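You operate a simulated robot arm through the tools that you are given. There is no shell and no other tool.

You are at the controls of a simulated robot arm. One attempt, no reset.

TASK
Square the two sheets in the jig, lift them to the red mark and clamp them.
Fine: push the top sheet up to the marked fence, slide the orange fence in and tighten its screw.
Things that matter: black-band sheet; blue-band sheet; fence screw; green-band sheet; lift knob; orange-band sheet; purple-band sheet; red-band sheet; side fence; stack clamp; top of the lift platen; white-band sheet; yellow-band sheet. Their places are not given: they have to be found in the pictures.

The check looks at the end state, three seconds after you hand in, the way a careful person would. Anything else that was tipped, shoved, dropped, spilled or broken makes it a failure. Flat cloth is picked up by pressing the open fingertips on it (5 to 10 N) and closing them slowly along it; thin cloth reads only 2 to 8 mm in the jaws.

THE ROBOT
A 6-joint arm with a two-finger parallel gripper, fixed in place. Base frame: the origin is at the foot of the arm, x ahead of it, y to its left, z up; the work surface is at about z = 86. Lengths are in cm, angles in degrees, forces in N, time in s.
With the tool pointing down near the work surface it reaches from about 36 to 76 cm from the base axis. Its first joint turns from -66.0 to 66.0 degrees. Payload 2.45 kg.
The tool frame sits at the grasp point between the pads (the TCP): z along the fingers, y along the line on which they close. The tips reach 2.4 cm beyond it. The gripper opens to 6.8 cm. The fingers are 1.7 cm wide and 1 cm thick; the gripper's body (4 by 7 cm) begins 4.1 cm behind the TCP.
Orientation is that of the tool frame in the base frame, as a unit quaternion [x, y, z, w]. With the fingers straight down and closing along the base's y, the tool's x points along the base's -x, its y along +y and its z along -z.

THE INTERFACE
- The arm moves only by the tool servo_tool. Its argument "steps" is a list of rows, each a list of 7 numbers: the shift along the tool's x, y, z in cm, then the turn, a rotation vector about the tool's x, y, z in degrees, then the opening, from 0 (shut) to 1 (fully open). In form: [[dx, dy, dz, ax, ay, az, grip], ...]. A call has 1 to 20 rows; each row shifts and turns the commanded pose from where the row before left it, along the tool's axes as they then stand. A row lasts 0.2 s, in which the tool goes at most 5 cm and 8.6 degrees; a call with a longer step from one row to the next is refused whole, and so is a gripper value outside its range. A pose out of reach is approached as far as the arm can. The call stops where the force on the tool passes 40 N (or 10 N more than at its start, if that is more) or the arm is blocked; 0.2 s more then pass. The fingers move at their own pace (about 10.8 cm/s each) and stop on an object; they squeeze with about 24 N. The grip force told is the motor's: it shows also when the fingers shut on nothing. Time passes only in rows, and 0.2 s behind the last, so rows that do not move let the fingers close. It gives the time, the measured TCP pose, the force on the tool (base axes), the opening and the grip force at its end, in the units of the frame above (readings bear some noise), with the torque about the TCP (base axes, N m) and any sound that the robot's microphone picked up.
- Cameras (640 x 400 px; columns grow to the right, rows downward): "scene" is fixed at [17.65, 41.98, 146.48]; the picture's right is [-0.69, -0.72, 0.00], its down [-0.39, 0.37, -0.84] and it looks along [0.61, -0.58, -0.54] (base axes); focal length 214 px, centre (320, 200). "wrist" rides on the gripper at [8.4, 1.1, -7.5] in the tool frame; the picture's right is [-0.13, 0.99, 0.00], its down [-0.60, -0.08, -0.79] and it looks along [-0.79, -0.10, 0.61] (tool axes); focal length 251 px, centre (320, 200).
- capture(camera): a new picture of that camera. No time passes.
- pixel_to_xyz(camera, pixels): for up to 12 pixels [column, row] of the newest picture of that camera ("zoom" is the newest enlarged one), the place [x, y, z] in the base frame of the surface seen there, good to about 0.3 cm. No time passes.
- zoom(camera, box): a new picture of the part [left, top, right, bottom] of that camera's present view, enlarged. No time passes.
- job_done(): hands the job in; it is judged then, once.

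Open the gripper and draw the arm clear of the work before you hand the job in, unless the task says otherwise.

The tools are called after "Call:" as name(argument=value, ...) on one line, values as JSON. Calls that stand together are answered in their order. servo_tool: Moves the arm, as the interface text tells. Its arguments: {"type":"object","properties":{"steps":{"type":"array","items":{"type":"array","items":{"type":"number"}}}},"required":["steps"]} The other tools are called the same way: capture (camera) takes a picture; pixel_to_xyz (camera, pixels) gives the place of the surface under pixels of a picture; zoom (camera, box) takes an enlarged picture of a part of a camera's view; job_done () hands the job in.

At the start:

```text
time_s: 0.0
eef_pos: [35.96, 22.57, 138.08]
tool_rot: [0.0, 1.0, 0.0, 0.0]
wrist_force: [0.0, 0.0, -0.5]
moment: [0.0, -0.02, 0.0]
opening: 6.81
grasp_force: 0.1
```

scene: 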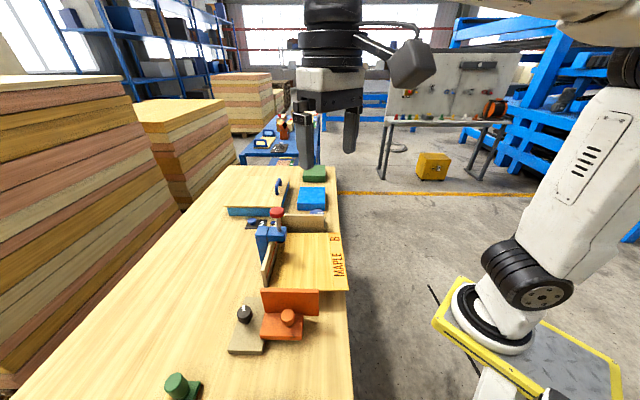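
wrist: 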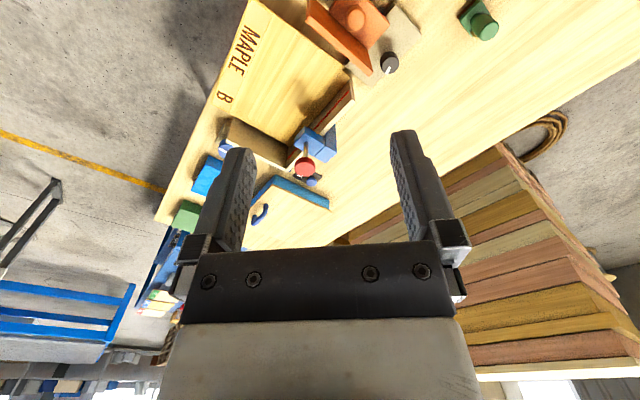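

The scene picture shows the jig around (285,255) with an orange fence at (290,315), a blue clamp with a red top at (275,225), and a green knob at (178,388). I'll zoom in for detail.

Call:
zoom(camera="scene", box=[210, 190, 370, 290])

Call:
zoom(camera="scene", box=[140, 260, 364, 400])

Call:
zoom(camera="wrist", box=[160, 0, 480, 200])

```text
4.00 times, centred on (290, 240) of scene
```

zoom: 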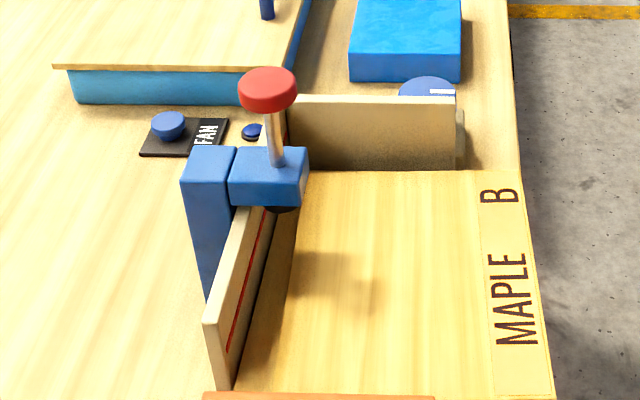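

```text
2.86 times, centred on (252, 330) of scene
```

zoom: 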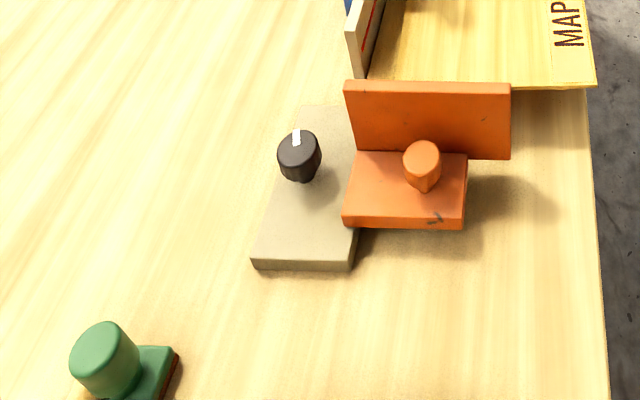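

```text
2.00 times, centred on (320, 100) of wrist
```

zoom: 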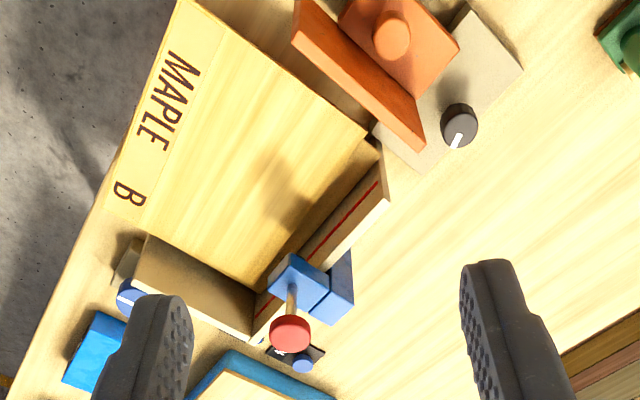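

I'll measure the main features: fences, clamp, orange fence, lift knobs, sheet corners.

Call:
pixel_to_xyz(camera="scene", pixels=[[288, 315], [270, 325], [265, 290], [318, 292], [245, 313], [235, 350], [260, 300], [178, 383], [190, 392], [340, 290], [337, 235], [285, 285]])

Call:
pixel_to_xyz(camera="scene", pixels=[[277, 211], [270, 233], [280, 233], [264, 270], [266, 285], [305, 218], [305, 228], [323, 216], [252, 222], [258, 223], [317, 212], [313, 190]])

Call:
pixel_to_xyz(camera="wrist", pixels=[[356, 13], [389, 64], [480, 28], [305, 167], [225, 149], [312, 145], [345, 98], [250, 140], [290, 80], [345, 65], [255, 5], [228, 90]])

```text
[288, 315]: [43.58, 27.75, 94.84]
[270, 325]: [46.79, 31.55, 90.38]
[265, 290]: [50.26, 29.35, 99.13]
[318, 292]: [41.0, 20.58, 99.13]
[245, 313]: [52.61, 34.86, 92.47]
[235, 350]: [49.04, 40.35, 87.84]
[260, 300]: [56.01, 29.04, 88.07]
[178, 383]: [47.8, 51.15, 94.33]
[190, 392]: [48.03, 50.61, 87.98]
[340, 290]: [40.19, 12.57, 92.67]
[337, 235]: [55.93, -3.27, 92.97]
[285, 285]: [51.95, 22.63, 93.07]
```

```text
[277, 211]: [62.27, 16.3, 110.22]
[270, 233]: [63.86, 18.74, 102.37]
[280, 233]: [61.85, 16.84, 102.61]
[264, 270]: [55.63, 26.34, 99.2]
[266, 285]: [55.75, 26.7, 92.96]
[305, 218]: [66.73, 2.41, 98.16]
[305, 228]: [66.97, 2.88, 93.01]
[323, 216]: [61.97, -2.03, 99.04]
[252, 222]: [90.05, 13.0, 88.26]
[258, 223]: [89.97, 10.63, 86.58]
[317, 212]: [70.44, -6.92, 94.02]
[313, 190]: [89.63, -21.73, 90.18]
```

```text
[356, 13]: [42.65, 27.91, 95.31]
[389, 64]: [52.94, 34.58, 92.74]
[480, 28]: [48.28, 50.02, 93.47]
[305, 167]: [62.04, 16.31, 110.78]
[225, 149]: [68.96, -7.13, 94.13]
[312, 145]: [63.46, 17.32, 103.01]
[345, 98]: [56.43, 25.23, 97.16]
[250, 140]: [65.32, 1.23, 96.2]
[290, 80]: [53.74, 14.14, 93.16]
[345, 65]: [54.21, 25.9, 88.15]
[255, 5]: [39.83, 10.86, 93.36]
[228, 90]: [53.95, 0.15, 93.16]
```

The jig sits rotated on the bench. I'll zoom in more tightly on each control and the stack edges.

Call:
zoom(camera="scene", box=[215, 280, 335, 355])

Call:
zoom(camera="scene", box=[240, 195, 336, 255])

Call:
zoom(camera="wrist", box=[280, 0, 408, 80])

Call:
zoom(camera="wrist", box=[200, 90, 360, 190])

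Call:
zoom(camera="scene", box=[220, 100, 348, 180])

```text
5.33 times, centred on (275, 318) of scene
```

zoom: 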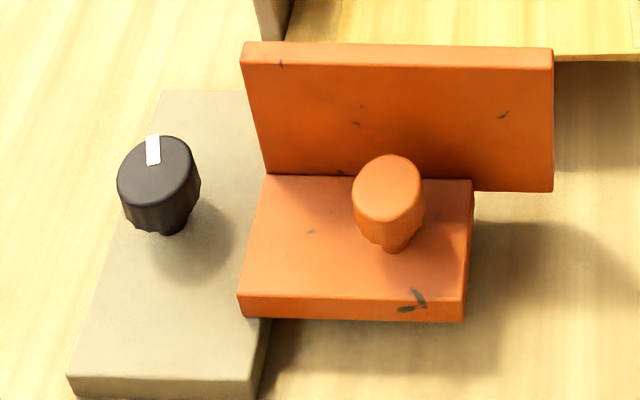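

```text
6.67 times, centred on (288, 225) of scene
```

zoom: 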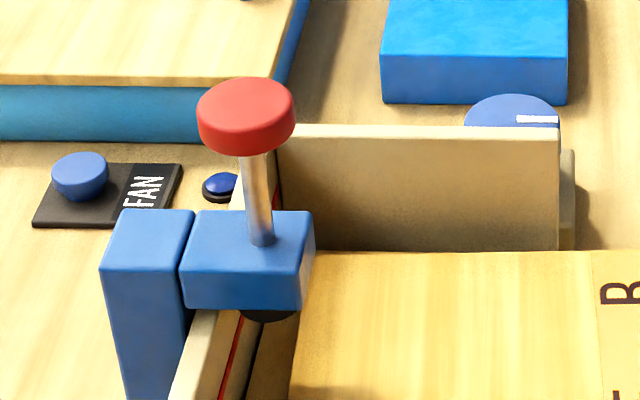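

```text
5.00 times, centred on (344, 40) of wrist
```

zoom: 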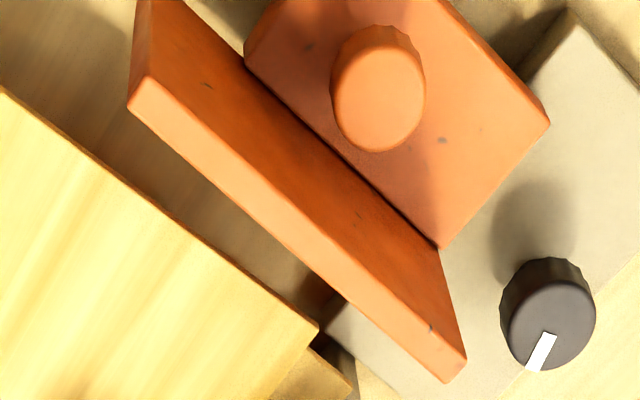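

```text
4.00 times, centred on (280, 140) of wrist
```

zoom: 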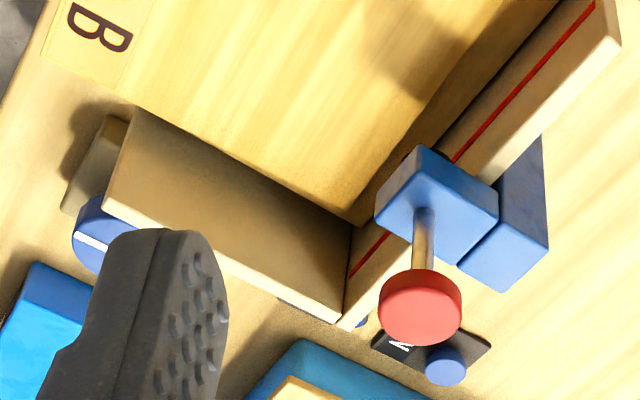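

```text
5.00 times, centred on (284, 140) of scene
```

zoom: 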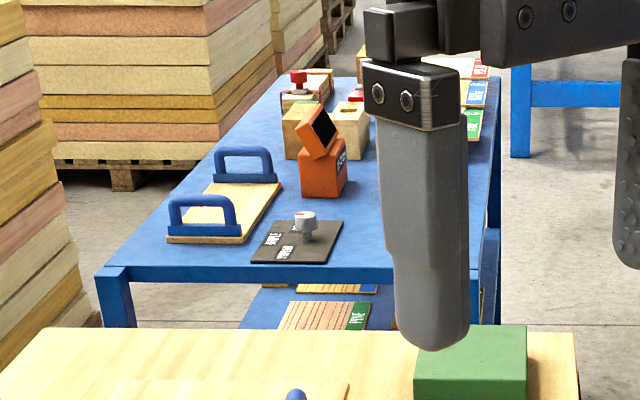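

The gap between the top sheet and the red-lined fence is visible around scene (272,270). I'll zoom there and measure the red line height, sheet edges and gap surface.

Call:
zoom(camera="scene", box=[250, 235, 314, 295])

Call:
zoom(camera="wrist", box=[290, 60, 370, 140])

Call:
zoom(camera="wrist", box=[210, 0, 370, 100])

```text
6.67 times, centred on (282, 265) of scene
```

zoom: 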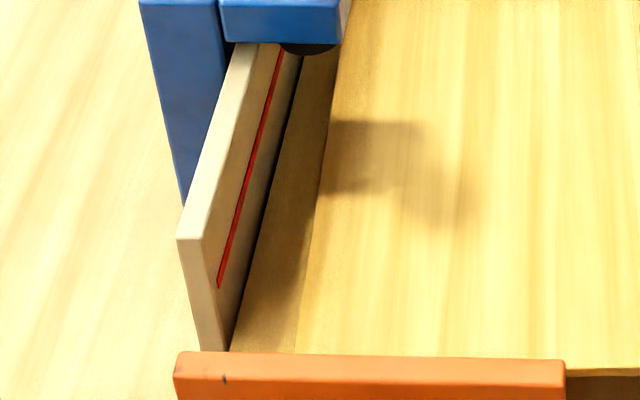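

```text
5.00 times, centred on (330, 100) of wrist
```

zoom: 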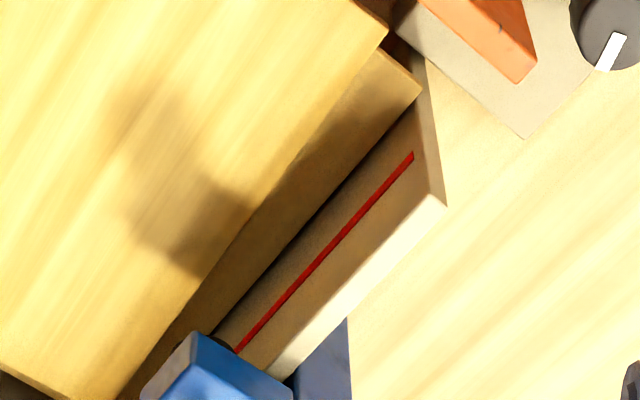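

```text
4.00 times, centred on (290, 50) of wrist
```

zoom: 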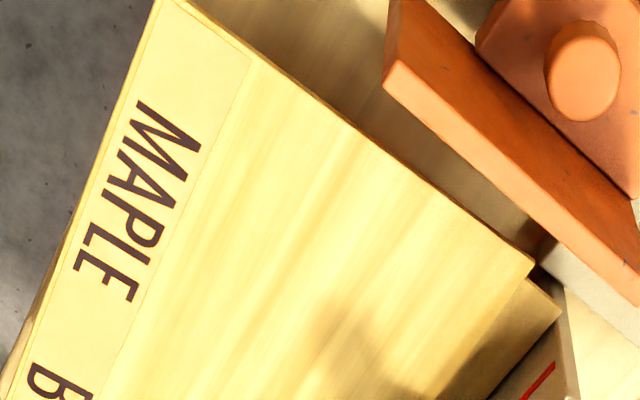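

The lower sheet pokes out beyond the top sheet at the marked-fence side. I'll measure points from both pictures.

Call:
pixel_to_xyz(camera="zoom", pixels=[[530, 265], [557, 305], [525, 310], [545, 375], [450, 395], [190, 5], [240, 60], [575, 65], [388, 88], [410, 30], [480, 190], [340, 80]])

Call:
pixel_to_xyz(camera="wrist", pixels=[[372, 92], [378, 100], [339, 130], [343, 115], [320, 145], [233, 118], [225, 125], [283, 160], [252, 125], [288, 145], [280, 130], [302, 167]])

Call:
pixel_to_xyz(camera="scene", pixels=[[272, 277], [275, 265], [280, 255], [282, 280], [284, 265], [272, 267], [277, 249], [275, 287], [346, 289], [331, 232], [290, 232], [295, 235]])

```text
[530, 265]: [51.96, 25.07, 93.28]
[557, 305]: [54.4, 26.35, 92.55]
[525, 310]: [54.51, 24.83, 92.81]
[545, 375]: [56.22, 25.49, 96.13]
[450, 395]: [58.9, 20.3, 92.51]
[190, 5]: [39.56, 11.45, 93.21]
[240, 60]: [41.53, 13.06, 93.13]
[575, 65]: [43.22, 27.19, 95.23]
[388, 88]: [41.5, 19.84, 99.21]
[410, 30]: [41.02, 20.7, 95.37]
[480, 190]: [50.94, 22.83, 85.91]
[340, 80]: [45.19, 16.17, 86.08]
```

```text
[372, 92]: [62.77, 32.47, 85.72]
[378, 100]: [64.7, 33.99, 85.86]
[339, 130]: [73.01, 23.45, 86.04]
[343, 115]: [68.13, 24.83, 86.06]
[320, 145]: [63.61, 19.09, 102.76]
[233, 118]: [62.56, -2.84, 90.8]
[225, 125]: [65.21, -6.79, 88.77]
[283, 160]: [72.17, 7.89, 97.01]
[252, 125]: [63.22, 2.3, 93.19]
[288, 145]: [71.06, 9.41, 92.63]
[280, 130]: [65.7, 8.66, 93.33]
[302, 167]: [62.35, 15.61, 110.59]
```

```text
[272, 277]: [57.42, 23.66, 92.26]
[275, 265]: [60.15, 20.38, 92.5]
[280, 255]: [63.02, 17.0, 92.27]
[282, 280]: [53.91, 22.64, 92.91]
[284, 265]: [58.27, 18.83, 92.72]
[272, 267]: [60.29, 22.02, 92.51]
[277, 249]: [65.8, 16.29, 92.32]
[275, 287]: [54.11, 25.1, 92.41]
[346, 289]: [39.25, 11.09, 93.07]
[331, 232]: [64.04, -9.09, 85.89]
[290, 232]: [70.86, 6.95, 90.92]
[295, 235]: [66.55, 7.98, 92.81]
```

Top sheet top is at z≈93.1 with the lower sheet's top about 92.4, and the jig is rotated about 44°. I'll move the wrist camera to view the blue knob behind the far fence and the far side of the jig.

Call:
servo_tool(steps=[[-1.4, -3.26, 2.3, 0, 0, 0, 1], [-1.4, -3.26, 2.3, 0, 0, 0, 1], [-1.4, -3.26, 2.3, 0, 0, 0, 1], [-1.4, -3.26, 2.3, 0, 0, 0, 1], [-1.4, -3.26, 2.3, 0, 0, 0, 1], [-1.4, -3.26, 2.3, 0, 0, 0, 1], [-1.4, -3.26, 2.3, 0, 0, 0, 1], [-1.4, -3.26, 2.3, 0, 0, 0, 1], [-1.4, -3.26, 2.3, 0, 0, 0, 1], [-1.4, -3.26, 2.3, 0, 0, 0, 1]])

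Call:
capture(camera="wrist")

Call:
capture(camera="scene")

```text
time_s: 2.2
eef_pos: [49.95, -10.11, 115.06]
tool_rot: [-0.001, 1.0, 0.0, 0.0]
wrist_force: [0.3, 0.1, -0.1]
moment: [-0.01, 0.01, -0.01]
opening: 6.79
grasp_force: 0.1
```

```text
taken
```

wrist: 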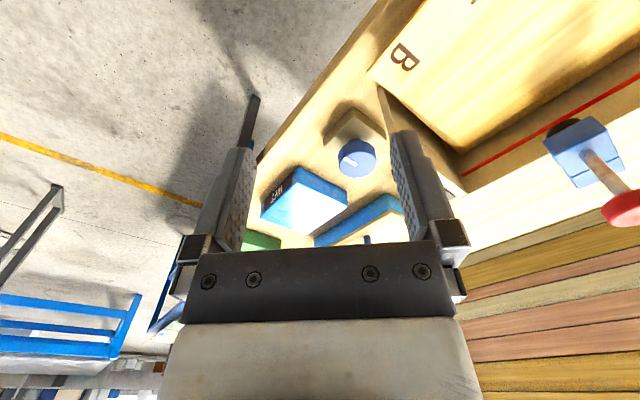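

```text
taken
```

scene: 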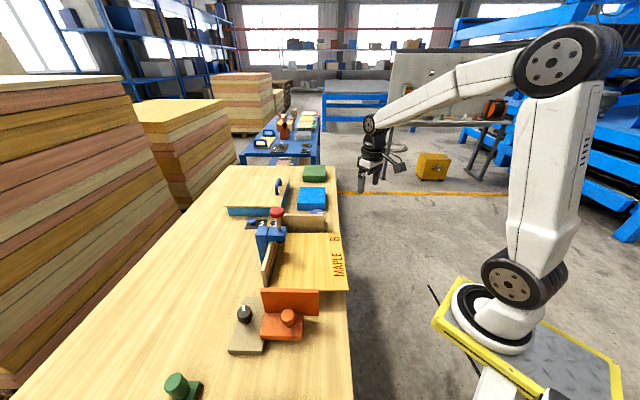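

The wrist view shows the blue knob with white pointer at (357,158) next to a block, and a blue item at (305,200). I'll zoom there.

Call:
zoom(camera="wrist", box=[250, 90, 410, 190])

Call:
zoom(camera="wrist", box=[350, 0, 640, 200])

Call:
pixel_to_xyz(camera="wrist", pixels=[[357, 158], [352, 130], [340, 135], [380, 85], [372, 72], [320, 205], [400, 60], [455, 150], [462, 165], [385, 90], [345, 115], [300, 185]])

```text
4.00 times, centred on (330, 140) of wrist
```

zoom: 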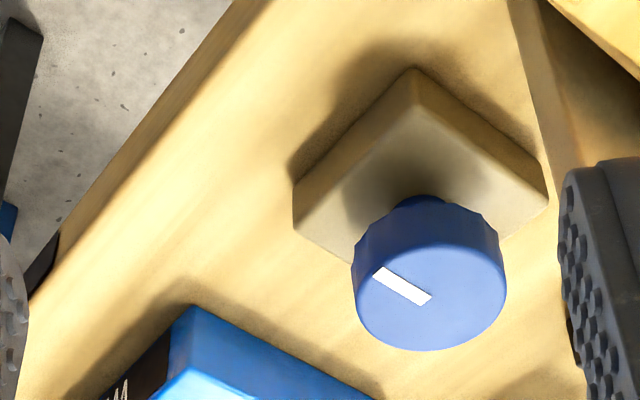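

```text
2.00 times, centred on (495, 100) of wrist
```

zoom: 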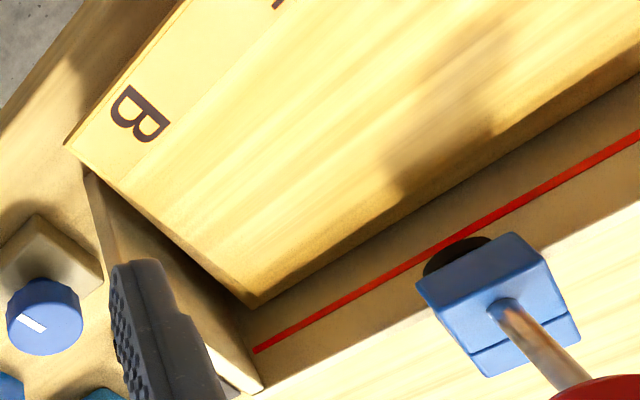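

```text
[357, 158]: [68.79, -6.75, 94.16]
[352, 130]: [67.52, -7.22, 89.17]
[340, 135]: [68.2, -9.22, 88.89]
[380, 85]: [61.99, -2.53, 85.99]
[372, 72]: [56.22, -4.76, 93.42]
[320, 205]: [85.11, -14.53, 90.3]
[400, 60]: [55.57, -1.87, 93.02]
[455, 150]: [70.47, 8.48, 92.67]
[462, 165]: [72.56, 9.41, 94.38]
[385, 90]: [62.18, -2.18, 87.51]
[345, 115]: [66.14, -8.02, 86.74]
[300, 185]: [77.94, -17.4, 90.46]
```

The blue knob has a vertical axis on its own square block at (68.5,-7), top z≈94. Next I look at the black knob plate and orange fence from another angle.

Call:
servo_tool(steps=[[0.6, 4.5, 0, 0, 0, 0, 1], [0.6, 4.5, 0, 0, 0, 0, 1], [0.6, 4.5, 0, 0, 0, 0, 1], [0.6, 4.5, 0, 0, 0, 0, 1], [0.6, 4.5, 0, 0, 0, 0, 1], [0.6, 4.5, 0, 0, 0, 0, 1], [0.6, 4.5, 0, 0, 0, 0, 1], [0.6, 4.5, 0, 0, 0, 0, 1], [0.6, 4.5, 0, 0, 0, 0, 1], [0.6, 4.5, 0, 0, 0, 0, 1]])

Call:
capture(camera="wrist")

Call:
zoom(camera="wrist", box=[200, 0, 400, 125])

```text
time_s: 4.4
eef_pos: [43.81, 35.01, 115.19]
tool_rot: [0.0, 1.0, 0.001, 0.0]
wrist_force: [-0.6, -0.5, 0.7]
moment: [-0.01, -0.02, -0.01]
opening: 6.8
grasp_force: 0.0
```

```text
taken
```

wrist: 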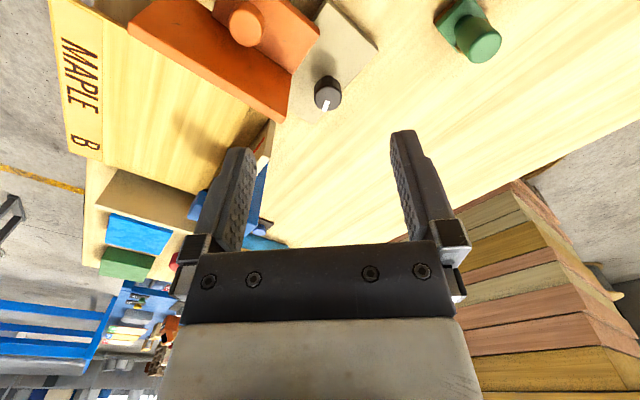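

```text
3.20 times, centred on (300, 62) of wrist
```

zoom: 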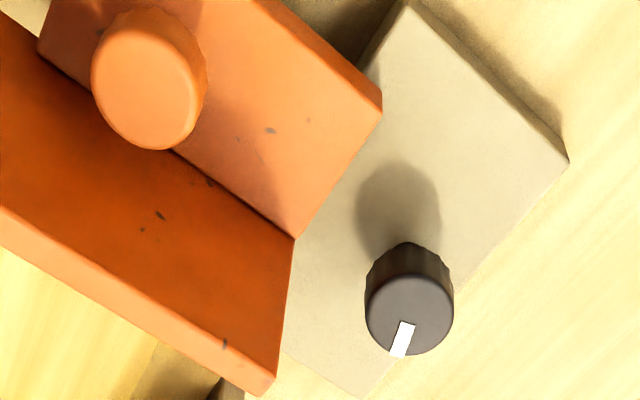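

The black knob stands on a grey plate at (52.7,34.7); the orange screw at (43.3,27.5). I'll refine jig orientation with several measured points along fences and sheet edges from the scene camera.

Call:
zoom(camera="scene", box=[230, 200, 358, 300])

Call:
capture(camera="scene")

```text
4.00 times, centred on (294, 250) of scene
```

zoom: 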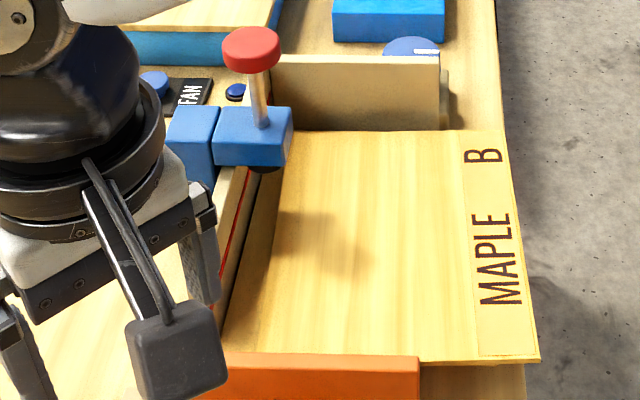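

```text
taken
```

scene: 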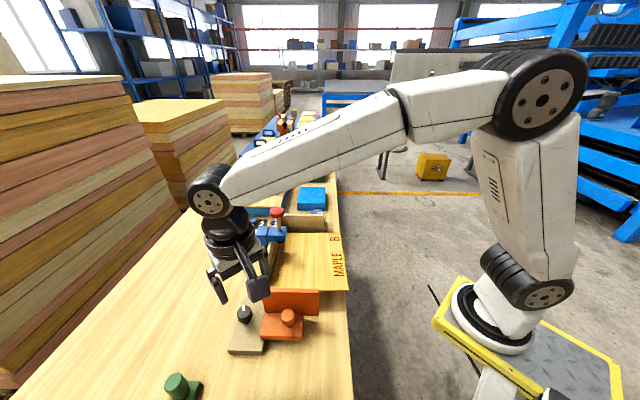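

The sheet occupies zoom (250–540, 130–360). I'll sample sheet edge and fence edge points.

Call:
pixel_to_xyz(camera="zoom", pixels=[[538, 358], [524, 250], [501, 135], [430, 359], [440, 133], [310, 131], [300, 140], [275, 220], [262, 290], [480, 131], [288, 180], [345, 352]])

Call:
pixel_to_xyz(camera="zoom", pixels=[[275, 60], [300, 60], [360, 60], [430, 60], [438, 75], [416, 362], [300, 360], [240, 356], [262, 180], [250, 215], [237, 250], [225, 290]])

```text
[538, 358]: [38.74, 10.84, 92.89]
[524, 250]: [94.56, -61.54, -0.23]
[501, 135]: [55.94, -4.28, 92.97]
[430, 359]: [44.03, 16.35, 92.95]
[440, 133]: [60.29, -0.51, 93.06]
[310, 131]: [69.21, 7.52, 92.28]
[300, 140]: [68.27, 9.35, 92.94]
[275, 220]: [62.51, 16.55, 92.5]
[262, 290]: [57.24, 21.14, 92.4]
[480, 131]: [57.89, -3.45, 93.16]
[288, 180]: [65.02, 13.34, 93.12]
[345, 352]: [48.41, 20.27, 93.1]
```

```text
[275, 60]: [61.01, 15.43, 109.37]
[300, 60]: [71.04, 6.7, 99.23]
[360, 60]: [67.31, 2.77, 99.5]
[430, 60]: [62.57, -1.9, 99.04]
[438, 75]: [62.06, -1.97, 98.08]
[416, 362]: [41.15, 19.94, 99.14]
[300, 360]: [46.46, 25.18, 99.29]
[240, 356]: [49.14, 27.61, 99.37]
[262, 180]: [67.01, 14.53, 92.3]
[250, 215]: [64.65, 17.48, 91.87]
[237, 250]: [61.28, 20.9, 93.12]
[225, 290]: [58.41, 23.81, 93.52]
```

The jig axes are at 45°: with a=(x+y)/√2 toward the marked fence and b=(x−y)/√2 toward the far fence, the marked fence is at a≈58.1, far fence b≈45.3, and the top sheet's near edge is at a≈35–36.5, skewed about 3°. I'll go above the outer edge and yaw 45° so the two open fingers line up along that edge.

Call:
servo_tool(steps=[[-0.27, -4.2, 0, 0, 0, 0, 1], [-0.27, -4.2, 0, 0, 0, 0, 1], [-0.27, -4.2, 0, 0, 0, 0, 1], [-0.27, -4.2, 0, 0, 0, 0, 1], [-0.27, -4.2, 0, 0, 0, 0, 1], [-0.27, -4.2, 0, 0, 0, 0, 1], [-0.27, -4.2, 0, 0, 0, 0, 1], [-0.27, -4.2, 0, 0, 0, 0, 1], [0, 0, 0, 0, 0, -7.5, 1], [0, 0, 0, 0, 0, -7.5, 1], [0, 0, 0, 0, 0, -7.5, 1], [0, 0, 0, 0, 0, -7.5, 1], [0, 0, 0, 0, 0, -7.5, 1], [0, 0, 0, 0, 0, -7.5, 1]])

Call:
capture(camera="wrist")

Call:
capture(camera="scene")

```text
time_s: 7.4
eef_pos: [46.14, 1.29, 115.12]
tool_rot: [-0.384, 0.923, 0.002, 0.0]
wrist_force: [-0.1, -0.4, -0.6]
moment: [0.0, -0.01, -0.03]
opening: 6.81
grasp_force: 0.0
```

```text
taken
```

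wrist: 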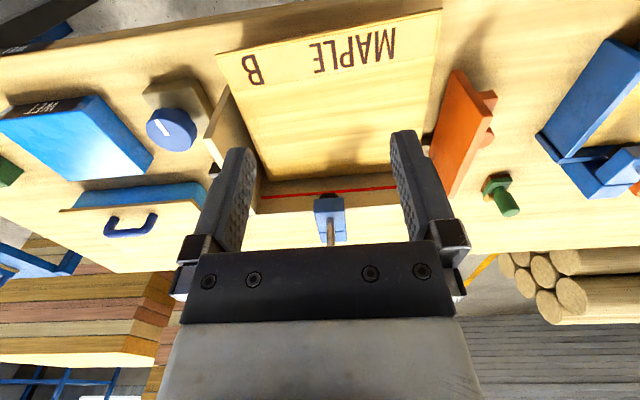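

```text
taken
```

scene: 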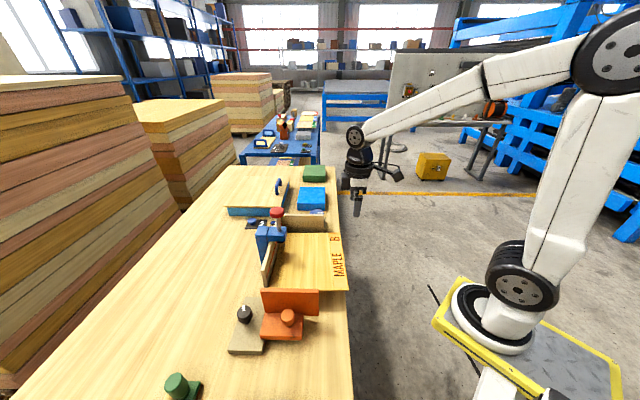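

This view faces the marked fence squarely. I'll zoom and measure the sheets, red line and pad in it.

Call:
zoom(camera="wrist", box=[200, 0, 456, 160])

Call:
zoom(camera="wrist", box=[240, 150, 410, 250])

Call:
pixel_to_xyz(camera="wrist", pixels=[[218, 55], [441, 11], [270, 178], [395, 150], [300, 172], [270, 195], [350, 190], [380, 188], [300, 193], [300, 180], [350, 177], [328, 198]])

```text
2.50 times, centred on (328, 80) of wrist
```

zoom: 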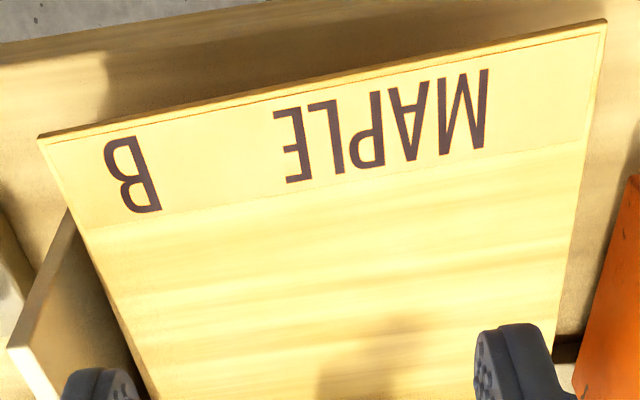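

```text
3.76 times, centred on (325, 200) of wrist
```

zoom: 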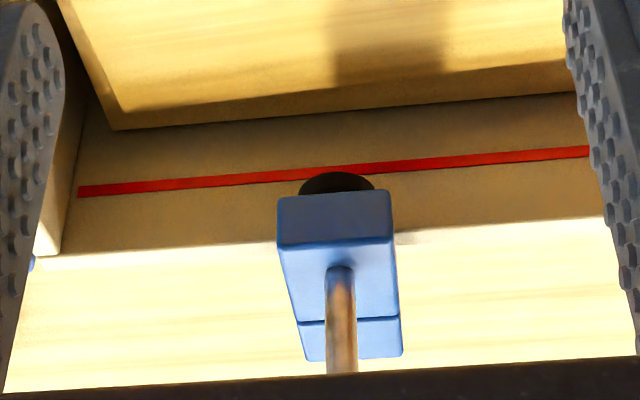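

```text
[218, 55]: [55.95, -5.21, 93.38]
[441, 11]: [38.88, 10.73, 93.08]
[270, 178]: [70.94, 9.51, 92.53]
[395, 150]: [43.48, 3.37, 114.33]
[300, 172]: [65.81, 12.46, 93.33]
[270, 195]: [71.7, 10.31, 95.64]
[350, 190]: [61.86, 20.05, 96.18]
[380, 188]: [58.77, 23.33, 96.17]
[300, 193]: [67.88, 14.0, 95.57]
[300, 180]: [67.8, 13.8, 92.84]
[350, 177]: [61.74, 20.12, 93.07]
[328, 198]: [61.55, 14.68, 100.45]
```

The marked fence's inner face is at a≈57.95 and the red line at z≈96.0. I descend outside the near edge so that the tips reach z≈91.8.

Call:
servo_tool(steps=[[0, 0, 3.5, 0, 0, 0, 1], [0, 0, 3.5, 0, 0, 0, 1], [0, 0, 3.5, 0, 0, 0, 1], [0, 0, 3.5, 0, 0, 0, 1], [0, 0, 3.5, 0, 0, 0, 1], [0, 0, 2.0, 0, 0, 0, 1], [0, 0, 1.3, 0, 0, 0, 1]])

Call:
capture(camera="wrist")

Call:
zoom(camera="scene", box=[250, 190, 378, 300])

```text
time_s: 9.0
eef_pos: [46.24, 1.24, 94.22]
tool_rot: [-0.383, 0.924, 0.0, 0.001]
wrist_force: [0.7, 0.9, 0.0]
moment: [0.02, 0.04, 0.02]
opening: 6.79
grasp_force: 0.0
```

```text
taken
```

wrist: 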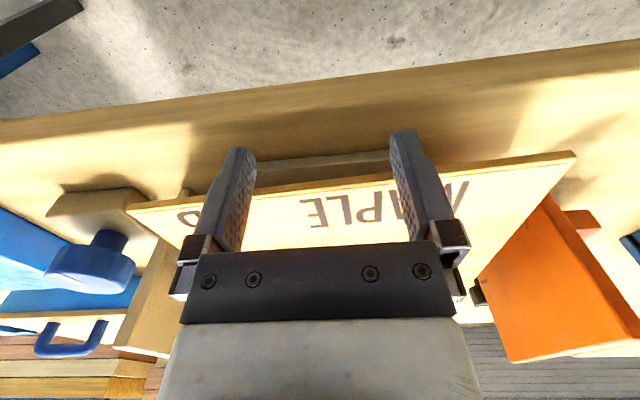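

```text
3.64 times, centred on (314, 245) of scene
```

zoom: 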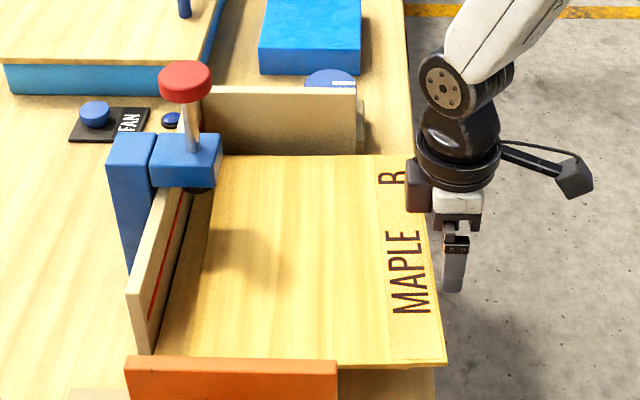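

The fingertips are just outside the edge. Let me zoom to check what is beneath the top sheet's edge at wrist (320,170).

Call:
zoom(camera="wrist", box=[220, 120, 430, 250])

Call:
pixel_to_xyz(camera="wrist", pixels=[[320, 165], [320, 176], [320, 195], [300, 170], [350, 160], [300, 190], [570, 155], [130, 207], [470, 165]])

```text
3.05 times, centred on (325, 185) of wrist
```

zoom: 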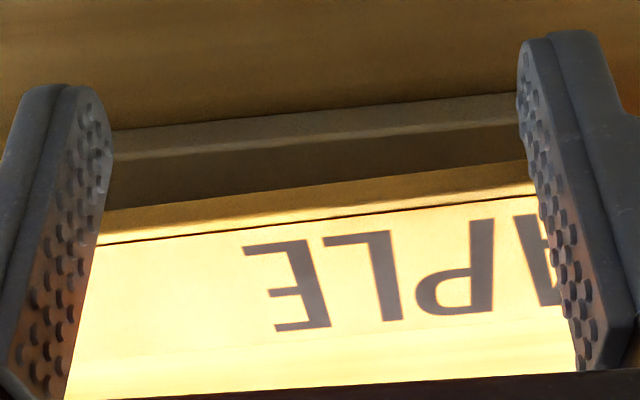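

```text
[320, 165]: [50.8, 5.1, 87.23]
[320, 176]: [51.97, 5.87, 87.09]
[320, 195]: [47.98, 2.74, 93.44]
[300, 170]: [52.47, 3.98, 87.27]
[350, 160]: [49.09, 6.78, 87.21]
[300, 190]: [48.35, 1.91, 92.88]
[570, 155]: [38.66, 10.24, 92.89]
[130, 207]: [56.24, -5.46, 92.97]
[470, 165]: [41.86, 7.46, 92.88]
```

Nothing obstructs; a base plate sits far below at z≈87. I push along +u slowly (tool −x) and watch force.

Call:
servo_tool(steps=[[-0.25, 0, 0, 0, 0, 0, 1], [-0.25, 0, 0, 0, 0, 0, 1], [-0.25, 0, 0, 0, 0, 0, 1], [-0.25, 0, 0, 0, 0, 0, 1], [-0.25, 0, 0, 0, 0, 0, 1], [-0.25, 0, 0, 0, 0, 0, 1], [-0.25, 0, 0, 0, 0, 0, 1], [-0.25, 0, 0, 0, 0, 0, 1]])

Call:
capture(camera="wrist")

Call:
zoom(camera="scene", box=[250, 190, 378, 300])

```text
time_s: 10.8
eef_pos: [47.57, 2.81, 94.37]
tool_rot: [-0.382, 0.924, 0.0, 0.001]
wrist_force: [-0.1, -0.6, 0.2]
moment: [0.03, 0.06, 0.05]
opening: 6.81
grasp_force: 0.1
```

```text
taken
```

wrist: 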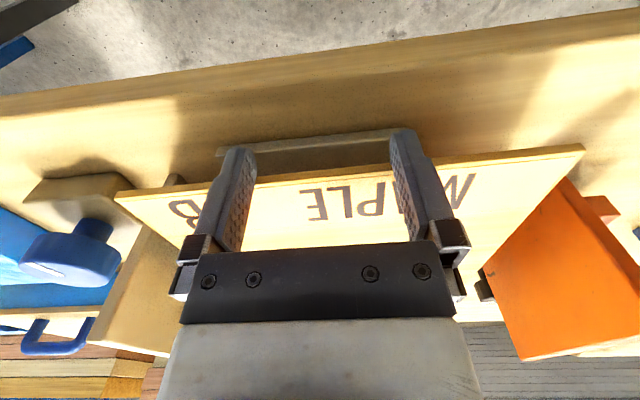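

```text
3.64 times, centred on (314, 245) of scene
```

zoom: 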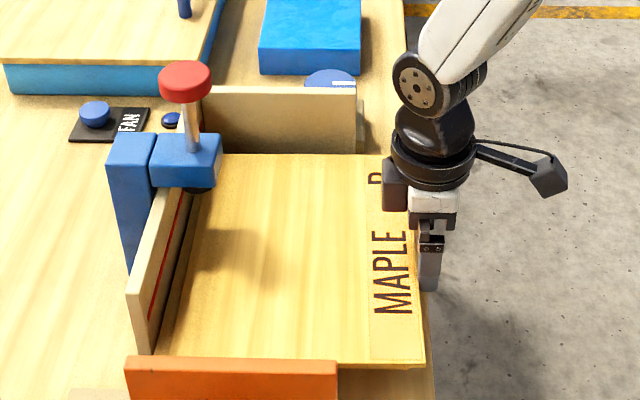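

The sheet is moving with little force and the gap at the fence is narrowing. I continue pushing in small steps.

Call:
servo_tool(steps=[[-0.2, 0, 0, 0, 0, 0, 1], [-0.2, 0, 0, 0, 0, 0, 1], [-0.2, 0, 0, 0, 0, 0, 1], [-0.2, 0, 0, 0, 0, 0, 1], [-0.2, 0, 0, 0, 0, 0, 1]])

Call:
zoom(camera="scene", box=[250, 190, 378, 300])

Call:
capture(camera="wrist")

```text
time_s: 12.0
eef_pos: [48.33, 3.44, 94.4]
tool_rot: [-0.383, 0.924, 0.002, 0.0]
wrist_force: [-0.5, -1.4, 0.0]
moment: [-0.03, -0.01, -0.05]
opening: 6.81
grasp_force: 0.0
```

```text
3.64 times, centred on (314, 245) of scene
```

zoom: 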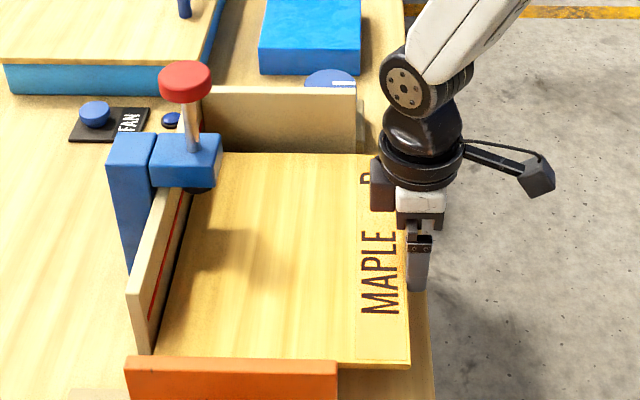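

```text
taken
```

wrist: 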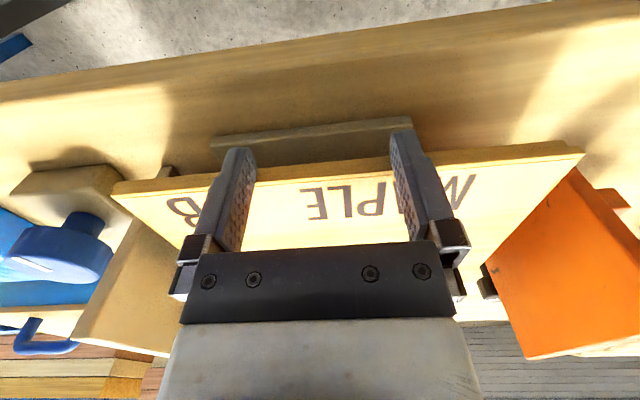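

Both sheets' edges now appear aligned near wrist (570,148). I keep pushing gently until resistance from the fence shows.

Call:
servo_tool(steps=[[-0.15, 0, 0, 0, 0, 0, 1], [-0.15, 0, 0, 0, 0, 0, 1], [-0.15, 0, 0, 0, 0, 0, 1], [-0.15, 0, 0, 0, 0, 0, 1]])

Call:
zoom(camera="scene", box=[250, 230, 330, 295])

Call:
capture(camera="wrist")

Call:
zoom(camera="wrist", box=[400, 110, 640, 260])

```text
time_s: 13.0
eef_pos: [48.48, 3.89, 94.3]
tool_rot: [-0.382, 0.924, 0.001, -0.003]
wrist_force: [-13.6, -21.1, 9.4]
moment: [-0.39, 0.06, -0.08]
opening: 6.8
grasp_force: 0.1
```

```text
6.15 times, centred on (290, 262) of scene
```

zoom: 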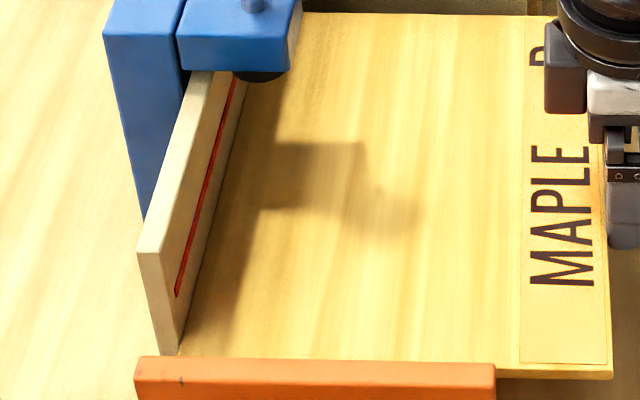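

```text
taken
```

wrist: 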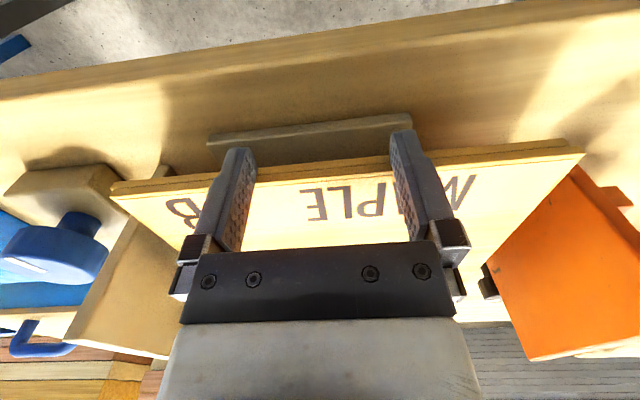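

```text
2.67 times, centred on (520, 185) of wrist
```

zoom: 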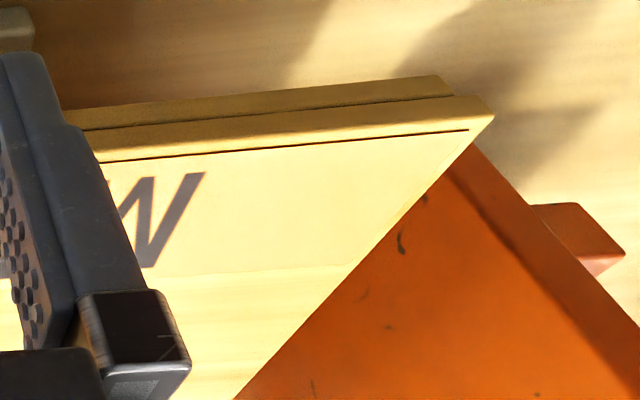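

Force reached about 25 N and the sheet's edge is flush with the red-lined fence. I back off 1.5 cm to release and then measure alignment.

Call:
servo_tool(steps=[[0.4, 0, 0, 0, 0, 0, 1], [0.4, 0, 0, 0, 0, 0, 1], [0.7, 0, 0, 0, 0, 0, 1], [0.5, 0, 0, 0, 0, 0, 1], [0, 0, -3, 0, 0, 0, 1], [0, 0, -4, 0, 0, 0, 1], [0, 0, -5, 0, 0, 0, 1], [0, 0, -5, 0, 0, 0, 1]])

Call:
capture(camera="wrist")

Call:
zoom(camera="scene", box=[250, 200, 360, 295])

```text
time_s: 14.8
eef_pos: [47.11, 2.38, 111.35]
tool_rot: [-0.383, 0.924, 0.001, 0.001]
wrist_force: [0.3, -1.2, -0.2]
moment: [0.0, 0.01, 0.0]
opening: 6.8
grasp_force: 0.1
```

```text
taken
```

wrist: 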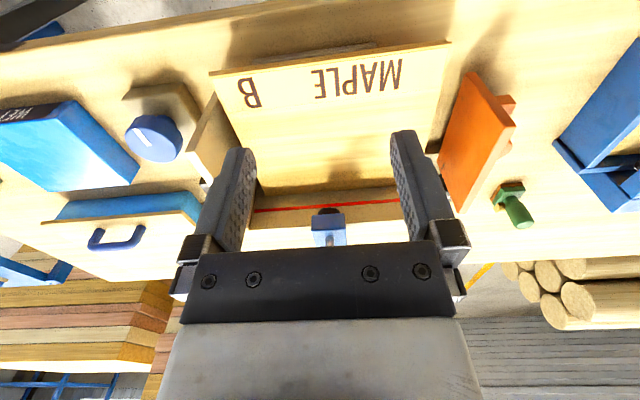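

```text
4.21 times, centred on (305, 248) of scene
```

zoom: 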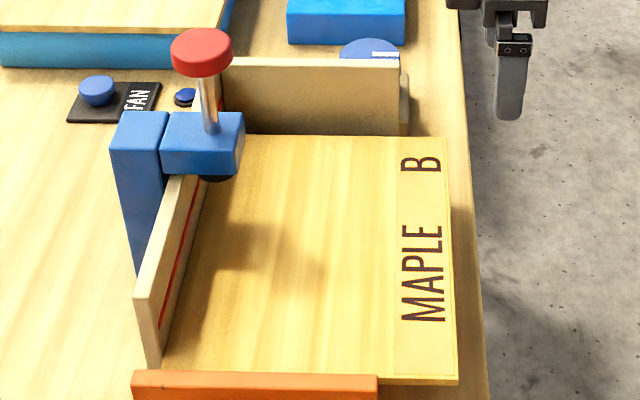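

The sheet now sits flush along the marked fence. I measure its edges and the orange fence position.

Call:
zoom(camera="wrist", box=[200, 30, 460, 220])

Call:
pixel_to_xyz(camera="wrist", pixels=[[212, 74], [448, 45], [280, 75], [380, 62], [260, 190], [264, 181], [440, 80], [432, 120], [241, 140], [480, 75], [455, 100], [440, 165]])

Call:
capture(camera="scene")

Call:
pixel_to_xyz(camera="scene", pixels=[[279, 288], [276, 284], [345, 289], [340, 234], [305, 234], [357, 290], [283, 265], [279, 265]])

```text
2.11 times, centred on (330, 125) of wrist
```

zoom: 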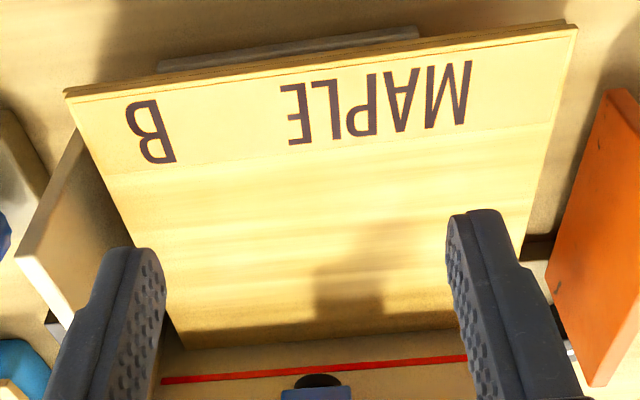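

```text
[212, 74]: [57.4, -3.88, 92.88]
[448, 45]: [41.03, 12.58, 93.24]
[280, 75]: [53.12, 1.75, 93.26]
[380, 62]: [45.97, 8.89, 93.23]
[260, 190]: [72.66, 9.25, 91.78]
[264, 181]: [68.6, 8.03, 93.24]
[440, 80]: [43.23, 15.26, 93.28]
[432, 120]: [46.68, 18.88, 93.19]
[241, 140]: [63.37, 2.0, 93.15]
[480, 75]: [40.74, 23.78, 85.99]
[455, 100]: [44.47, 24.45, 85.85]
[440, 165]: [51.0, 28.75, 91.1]
```

```text
taken
```

scene: 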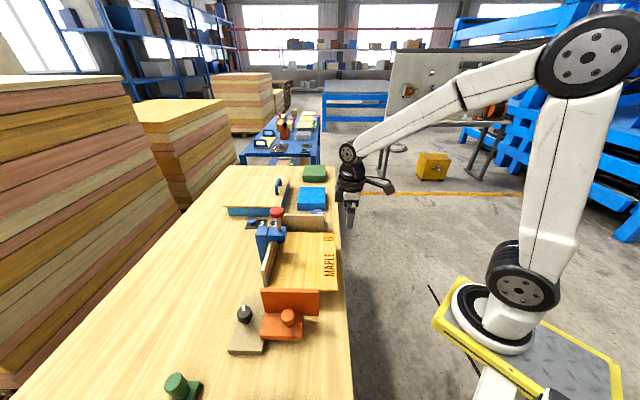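

```text
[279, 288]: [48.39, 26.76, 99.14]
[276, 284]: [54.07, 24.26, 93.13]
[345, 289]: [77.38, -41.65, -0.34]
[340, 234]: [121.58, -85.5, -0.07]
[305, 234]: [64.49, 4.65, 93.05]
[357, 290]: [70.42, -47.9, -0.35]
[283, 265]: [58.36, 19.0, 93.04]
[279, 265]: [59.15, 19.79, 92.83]
```

The sheet is square to the marked fence (a≈37.9 both ends); about 1.9 cm gap remains to the far fence, to be closed by the orange fence. I'll zoom in on the orange fence and measure its foot, knob and wall.

Call:
zoom(camera="scene", box=[220, 280, 332, 350])

Call:
pixel_to_xyz(camera="zoom", pixels=[[395, 185], [395, 215], [350, 205], [425, 205], [390, 235], [215, 312], [440, 315], [330, 312], [330, 325], [250, 200], [470, 200], [535, 200]])

Call:
pixel_to_xyz(camera="zoom", pixels=[[240, 190], [220, 50], [530, 58], [225, 80], [530, 85], [120, 165], [120, 200], [90, 180], [155, 190], [200, 300], [60, 395], [225, 395]])

```text
5.71 times, centred on (276, 315) of scene
```

zoom: 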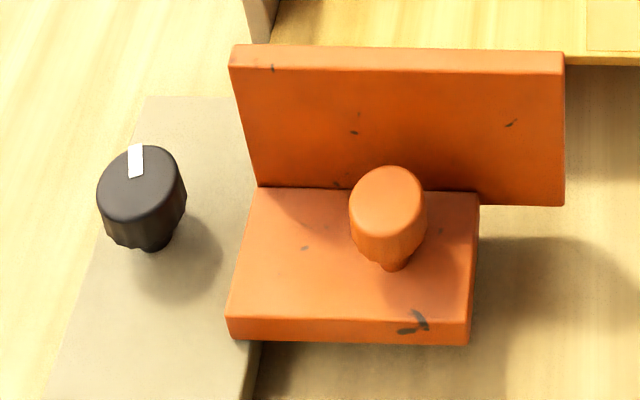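

```text
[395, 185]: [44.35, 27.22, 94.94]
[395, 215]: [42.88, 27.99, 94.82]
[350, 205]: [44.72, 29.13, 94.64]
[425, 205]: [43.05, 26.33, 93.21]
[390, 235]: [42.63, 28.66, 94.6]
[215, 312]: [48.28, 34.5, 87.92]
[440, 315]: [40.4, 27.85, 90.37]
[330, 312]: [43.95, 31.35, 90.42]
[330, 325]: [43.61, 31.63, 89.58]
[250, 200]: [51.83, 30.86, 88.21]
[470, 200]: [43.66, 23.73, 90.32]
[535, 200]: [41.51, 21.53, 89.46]
```

```text
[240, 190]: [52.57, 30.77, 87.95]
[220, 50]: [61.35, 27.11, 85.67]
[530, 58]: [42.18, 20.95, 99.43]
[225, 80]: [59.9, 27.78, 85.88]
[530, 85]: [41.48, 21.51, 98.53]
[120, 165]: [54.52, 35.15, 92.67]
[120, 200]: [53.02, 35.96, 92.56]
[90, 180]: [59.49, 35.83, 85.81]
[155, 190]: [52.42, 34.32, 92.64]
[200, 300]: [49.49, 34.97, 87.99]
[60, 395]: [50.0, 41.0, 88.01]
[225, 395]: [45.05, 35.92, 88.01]
```

Orange foot back face is at b≈8.7, top z≈90.4, knob at (43.6,27.9) top z≈94.9, wall back at b≈14.1. I move above and behind it and yaw so the closing axis lies along u.

Call:
servo_tool(steps=[[-2.47, 3.59, 0, 0, 0, 0, 1], [-2.47, 3.59, 0, 0, 0, 0, 1], [-2.47, 3.59, 0, 0, 0, 0, 1], [-2.47, 3.59, 0, 0, 0, 0, 1], [-2.47, 3.59, 0, 0, 0, 0, 1], [-2.47, 3.59, 0, 0, 0, 0, 1], [-2.47, 3.59, 0, 0, 0, 0, 1], [0, 0, 0, 0, 0, 8.18, 1], [0, 0, 0, 0, 0, 8.18, 1], [0, 0, 0, 0, 0, 8.18, 1], [0, 0, 0, 0, 0, 8.18, 1], [0, 0, 0, 0, 0, 8.18, 1], [0, 0, 0, 0, 0, 8.18, 1], [0, 0, 0, 0, 0, 8.18, 1], [0, 0, 0, 0, 0, 8.18, 1], [0, 0, 0, 0, 0, 8.18, 1], [0, 0, 0, 0, 0, 8.18, 1], [0, 0, 0, 0, 0, 8.18, 1]])

Call:
capture(camera="wrist")

Call:
capture(camera="scene")

```text
time_s: 18.6
eef_pos: [41.74, 32.42, 111.33]
tool_rot: [0.384, 0.924, 0.001, 0.0]
wrist_force: [0.1, 0.2, 0.6]
moment: [0.0, 0.0, 0.01]
opening: 6.82
grasp_force: 0.1
```

```text
taken
```

wrist: 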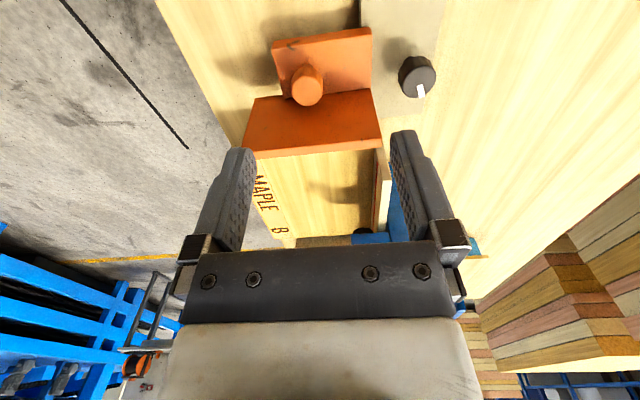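

```text
taken
```

scene: 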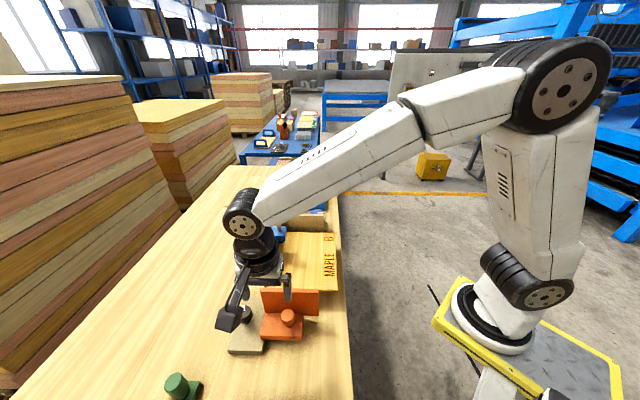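

From here I see the fence from behind. I'll zoom and measure the foot's outline.

Call:
zoom(camera="wrist", box=[230, 0, 470, 150])

Call:
pixel_to_xyz(camera="zoom", pixels=[[115, 110], [370, 78], [240, 95], [240, 108], [375, 230], [60, 260], [200, 220], [205, 250], [165, 225], [240, 225], [400, 350], [45, 385]])

Call:
pixel_to_xyz(camera="zoom", pixels=[[490, 190], [450, 200], [530, 200], [490, 150], [380, 100], [340, 50], [400, 390], [390, 250], [480, 10], [350, 30], [130, 190], [200, 280]])

```text
2.67 times, centred on (350, 75) of wrist
```

zoom: 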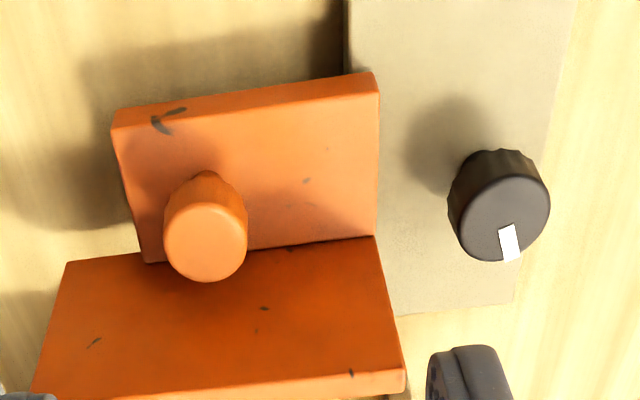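

```text
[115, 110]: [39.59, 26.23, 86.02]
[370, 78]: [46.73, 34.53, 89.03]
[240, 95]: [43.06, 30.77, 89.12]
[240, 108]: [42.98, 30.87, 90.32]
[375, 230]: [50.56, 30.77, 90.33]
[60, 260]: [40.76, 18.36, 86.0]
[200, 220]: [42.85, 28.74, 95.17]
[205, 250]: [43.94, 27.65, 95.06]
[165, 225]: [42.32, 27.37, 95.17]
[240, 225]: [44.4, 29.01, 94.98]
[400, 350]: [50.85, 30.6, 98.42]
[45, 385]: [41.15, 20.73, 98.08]
```

```text
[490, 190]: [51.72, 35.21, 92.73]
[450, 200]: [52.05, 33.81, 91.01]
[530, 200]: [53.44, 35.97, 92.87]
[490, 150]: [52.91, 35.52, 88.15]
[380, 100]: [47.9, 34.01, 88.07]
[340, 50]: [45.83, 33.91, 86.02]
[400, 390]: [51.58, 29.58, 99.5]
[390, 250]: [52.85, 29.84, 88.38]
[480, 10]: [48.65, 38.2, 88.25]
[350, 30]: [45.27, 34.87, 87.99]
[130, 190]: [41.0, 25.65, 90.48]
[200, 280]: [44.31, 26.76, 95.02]
```

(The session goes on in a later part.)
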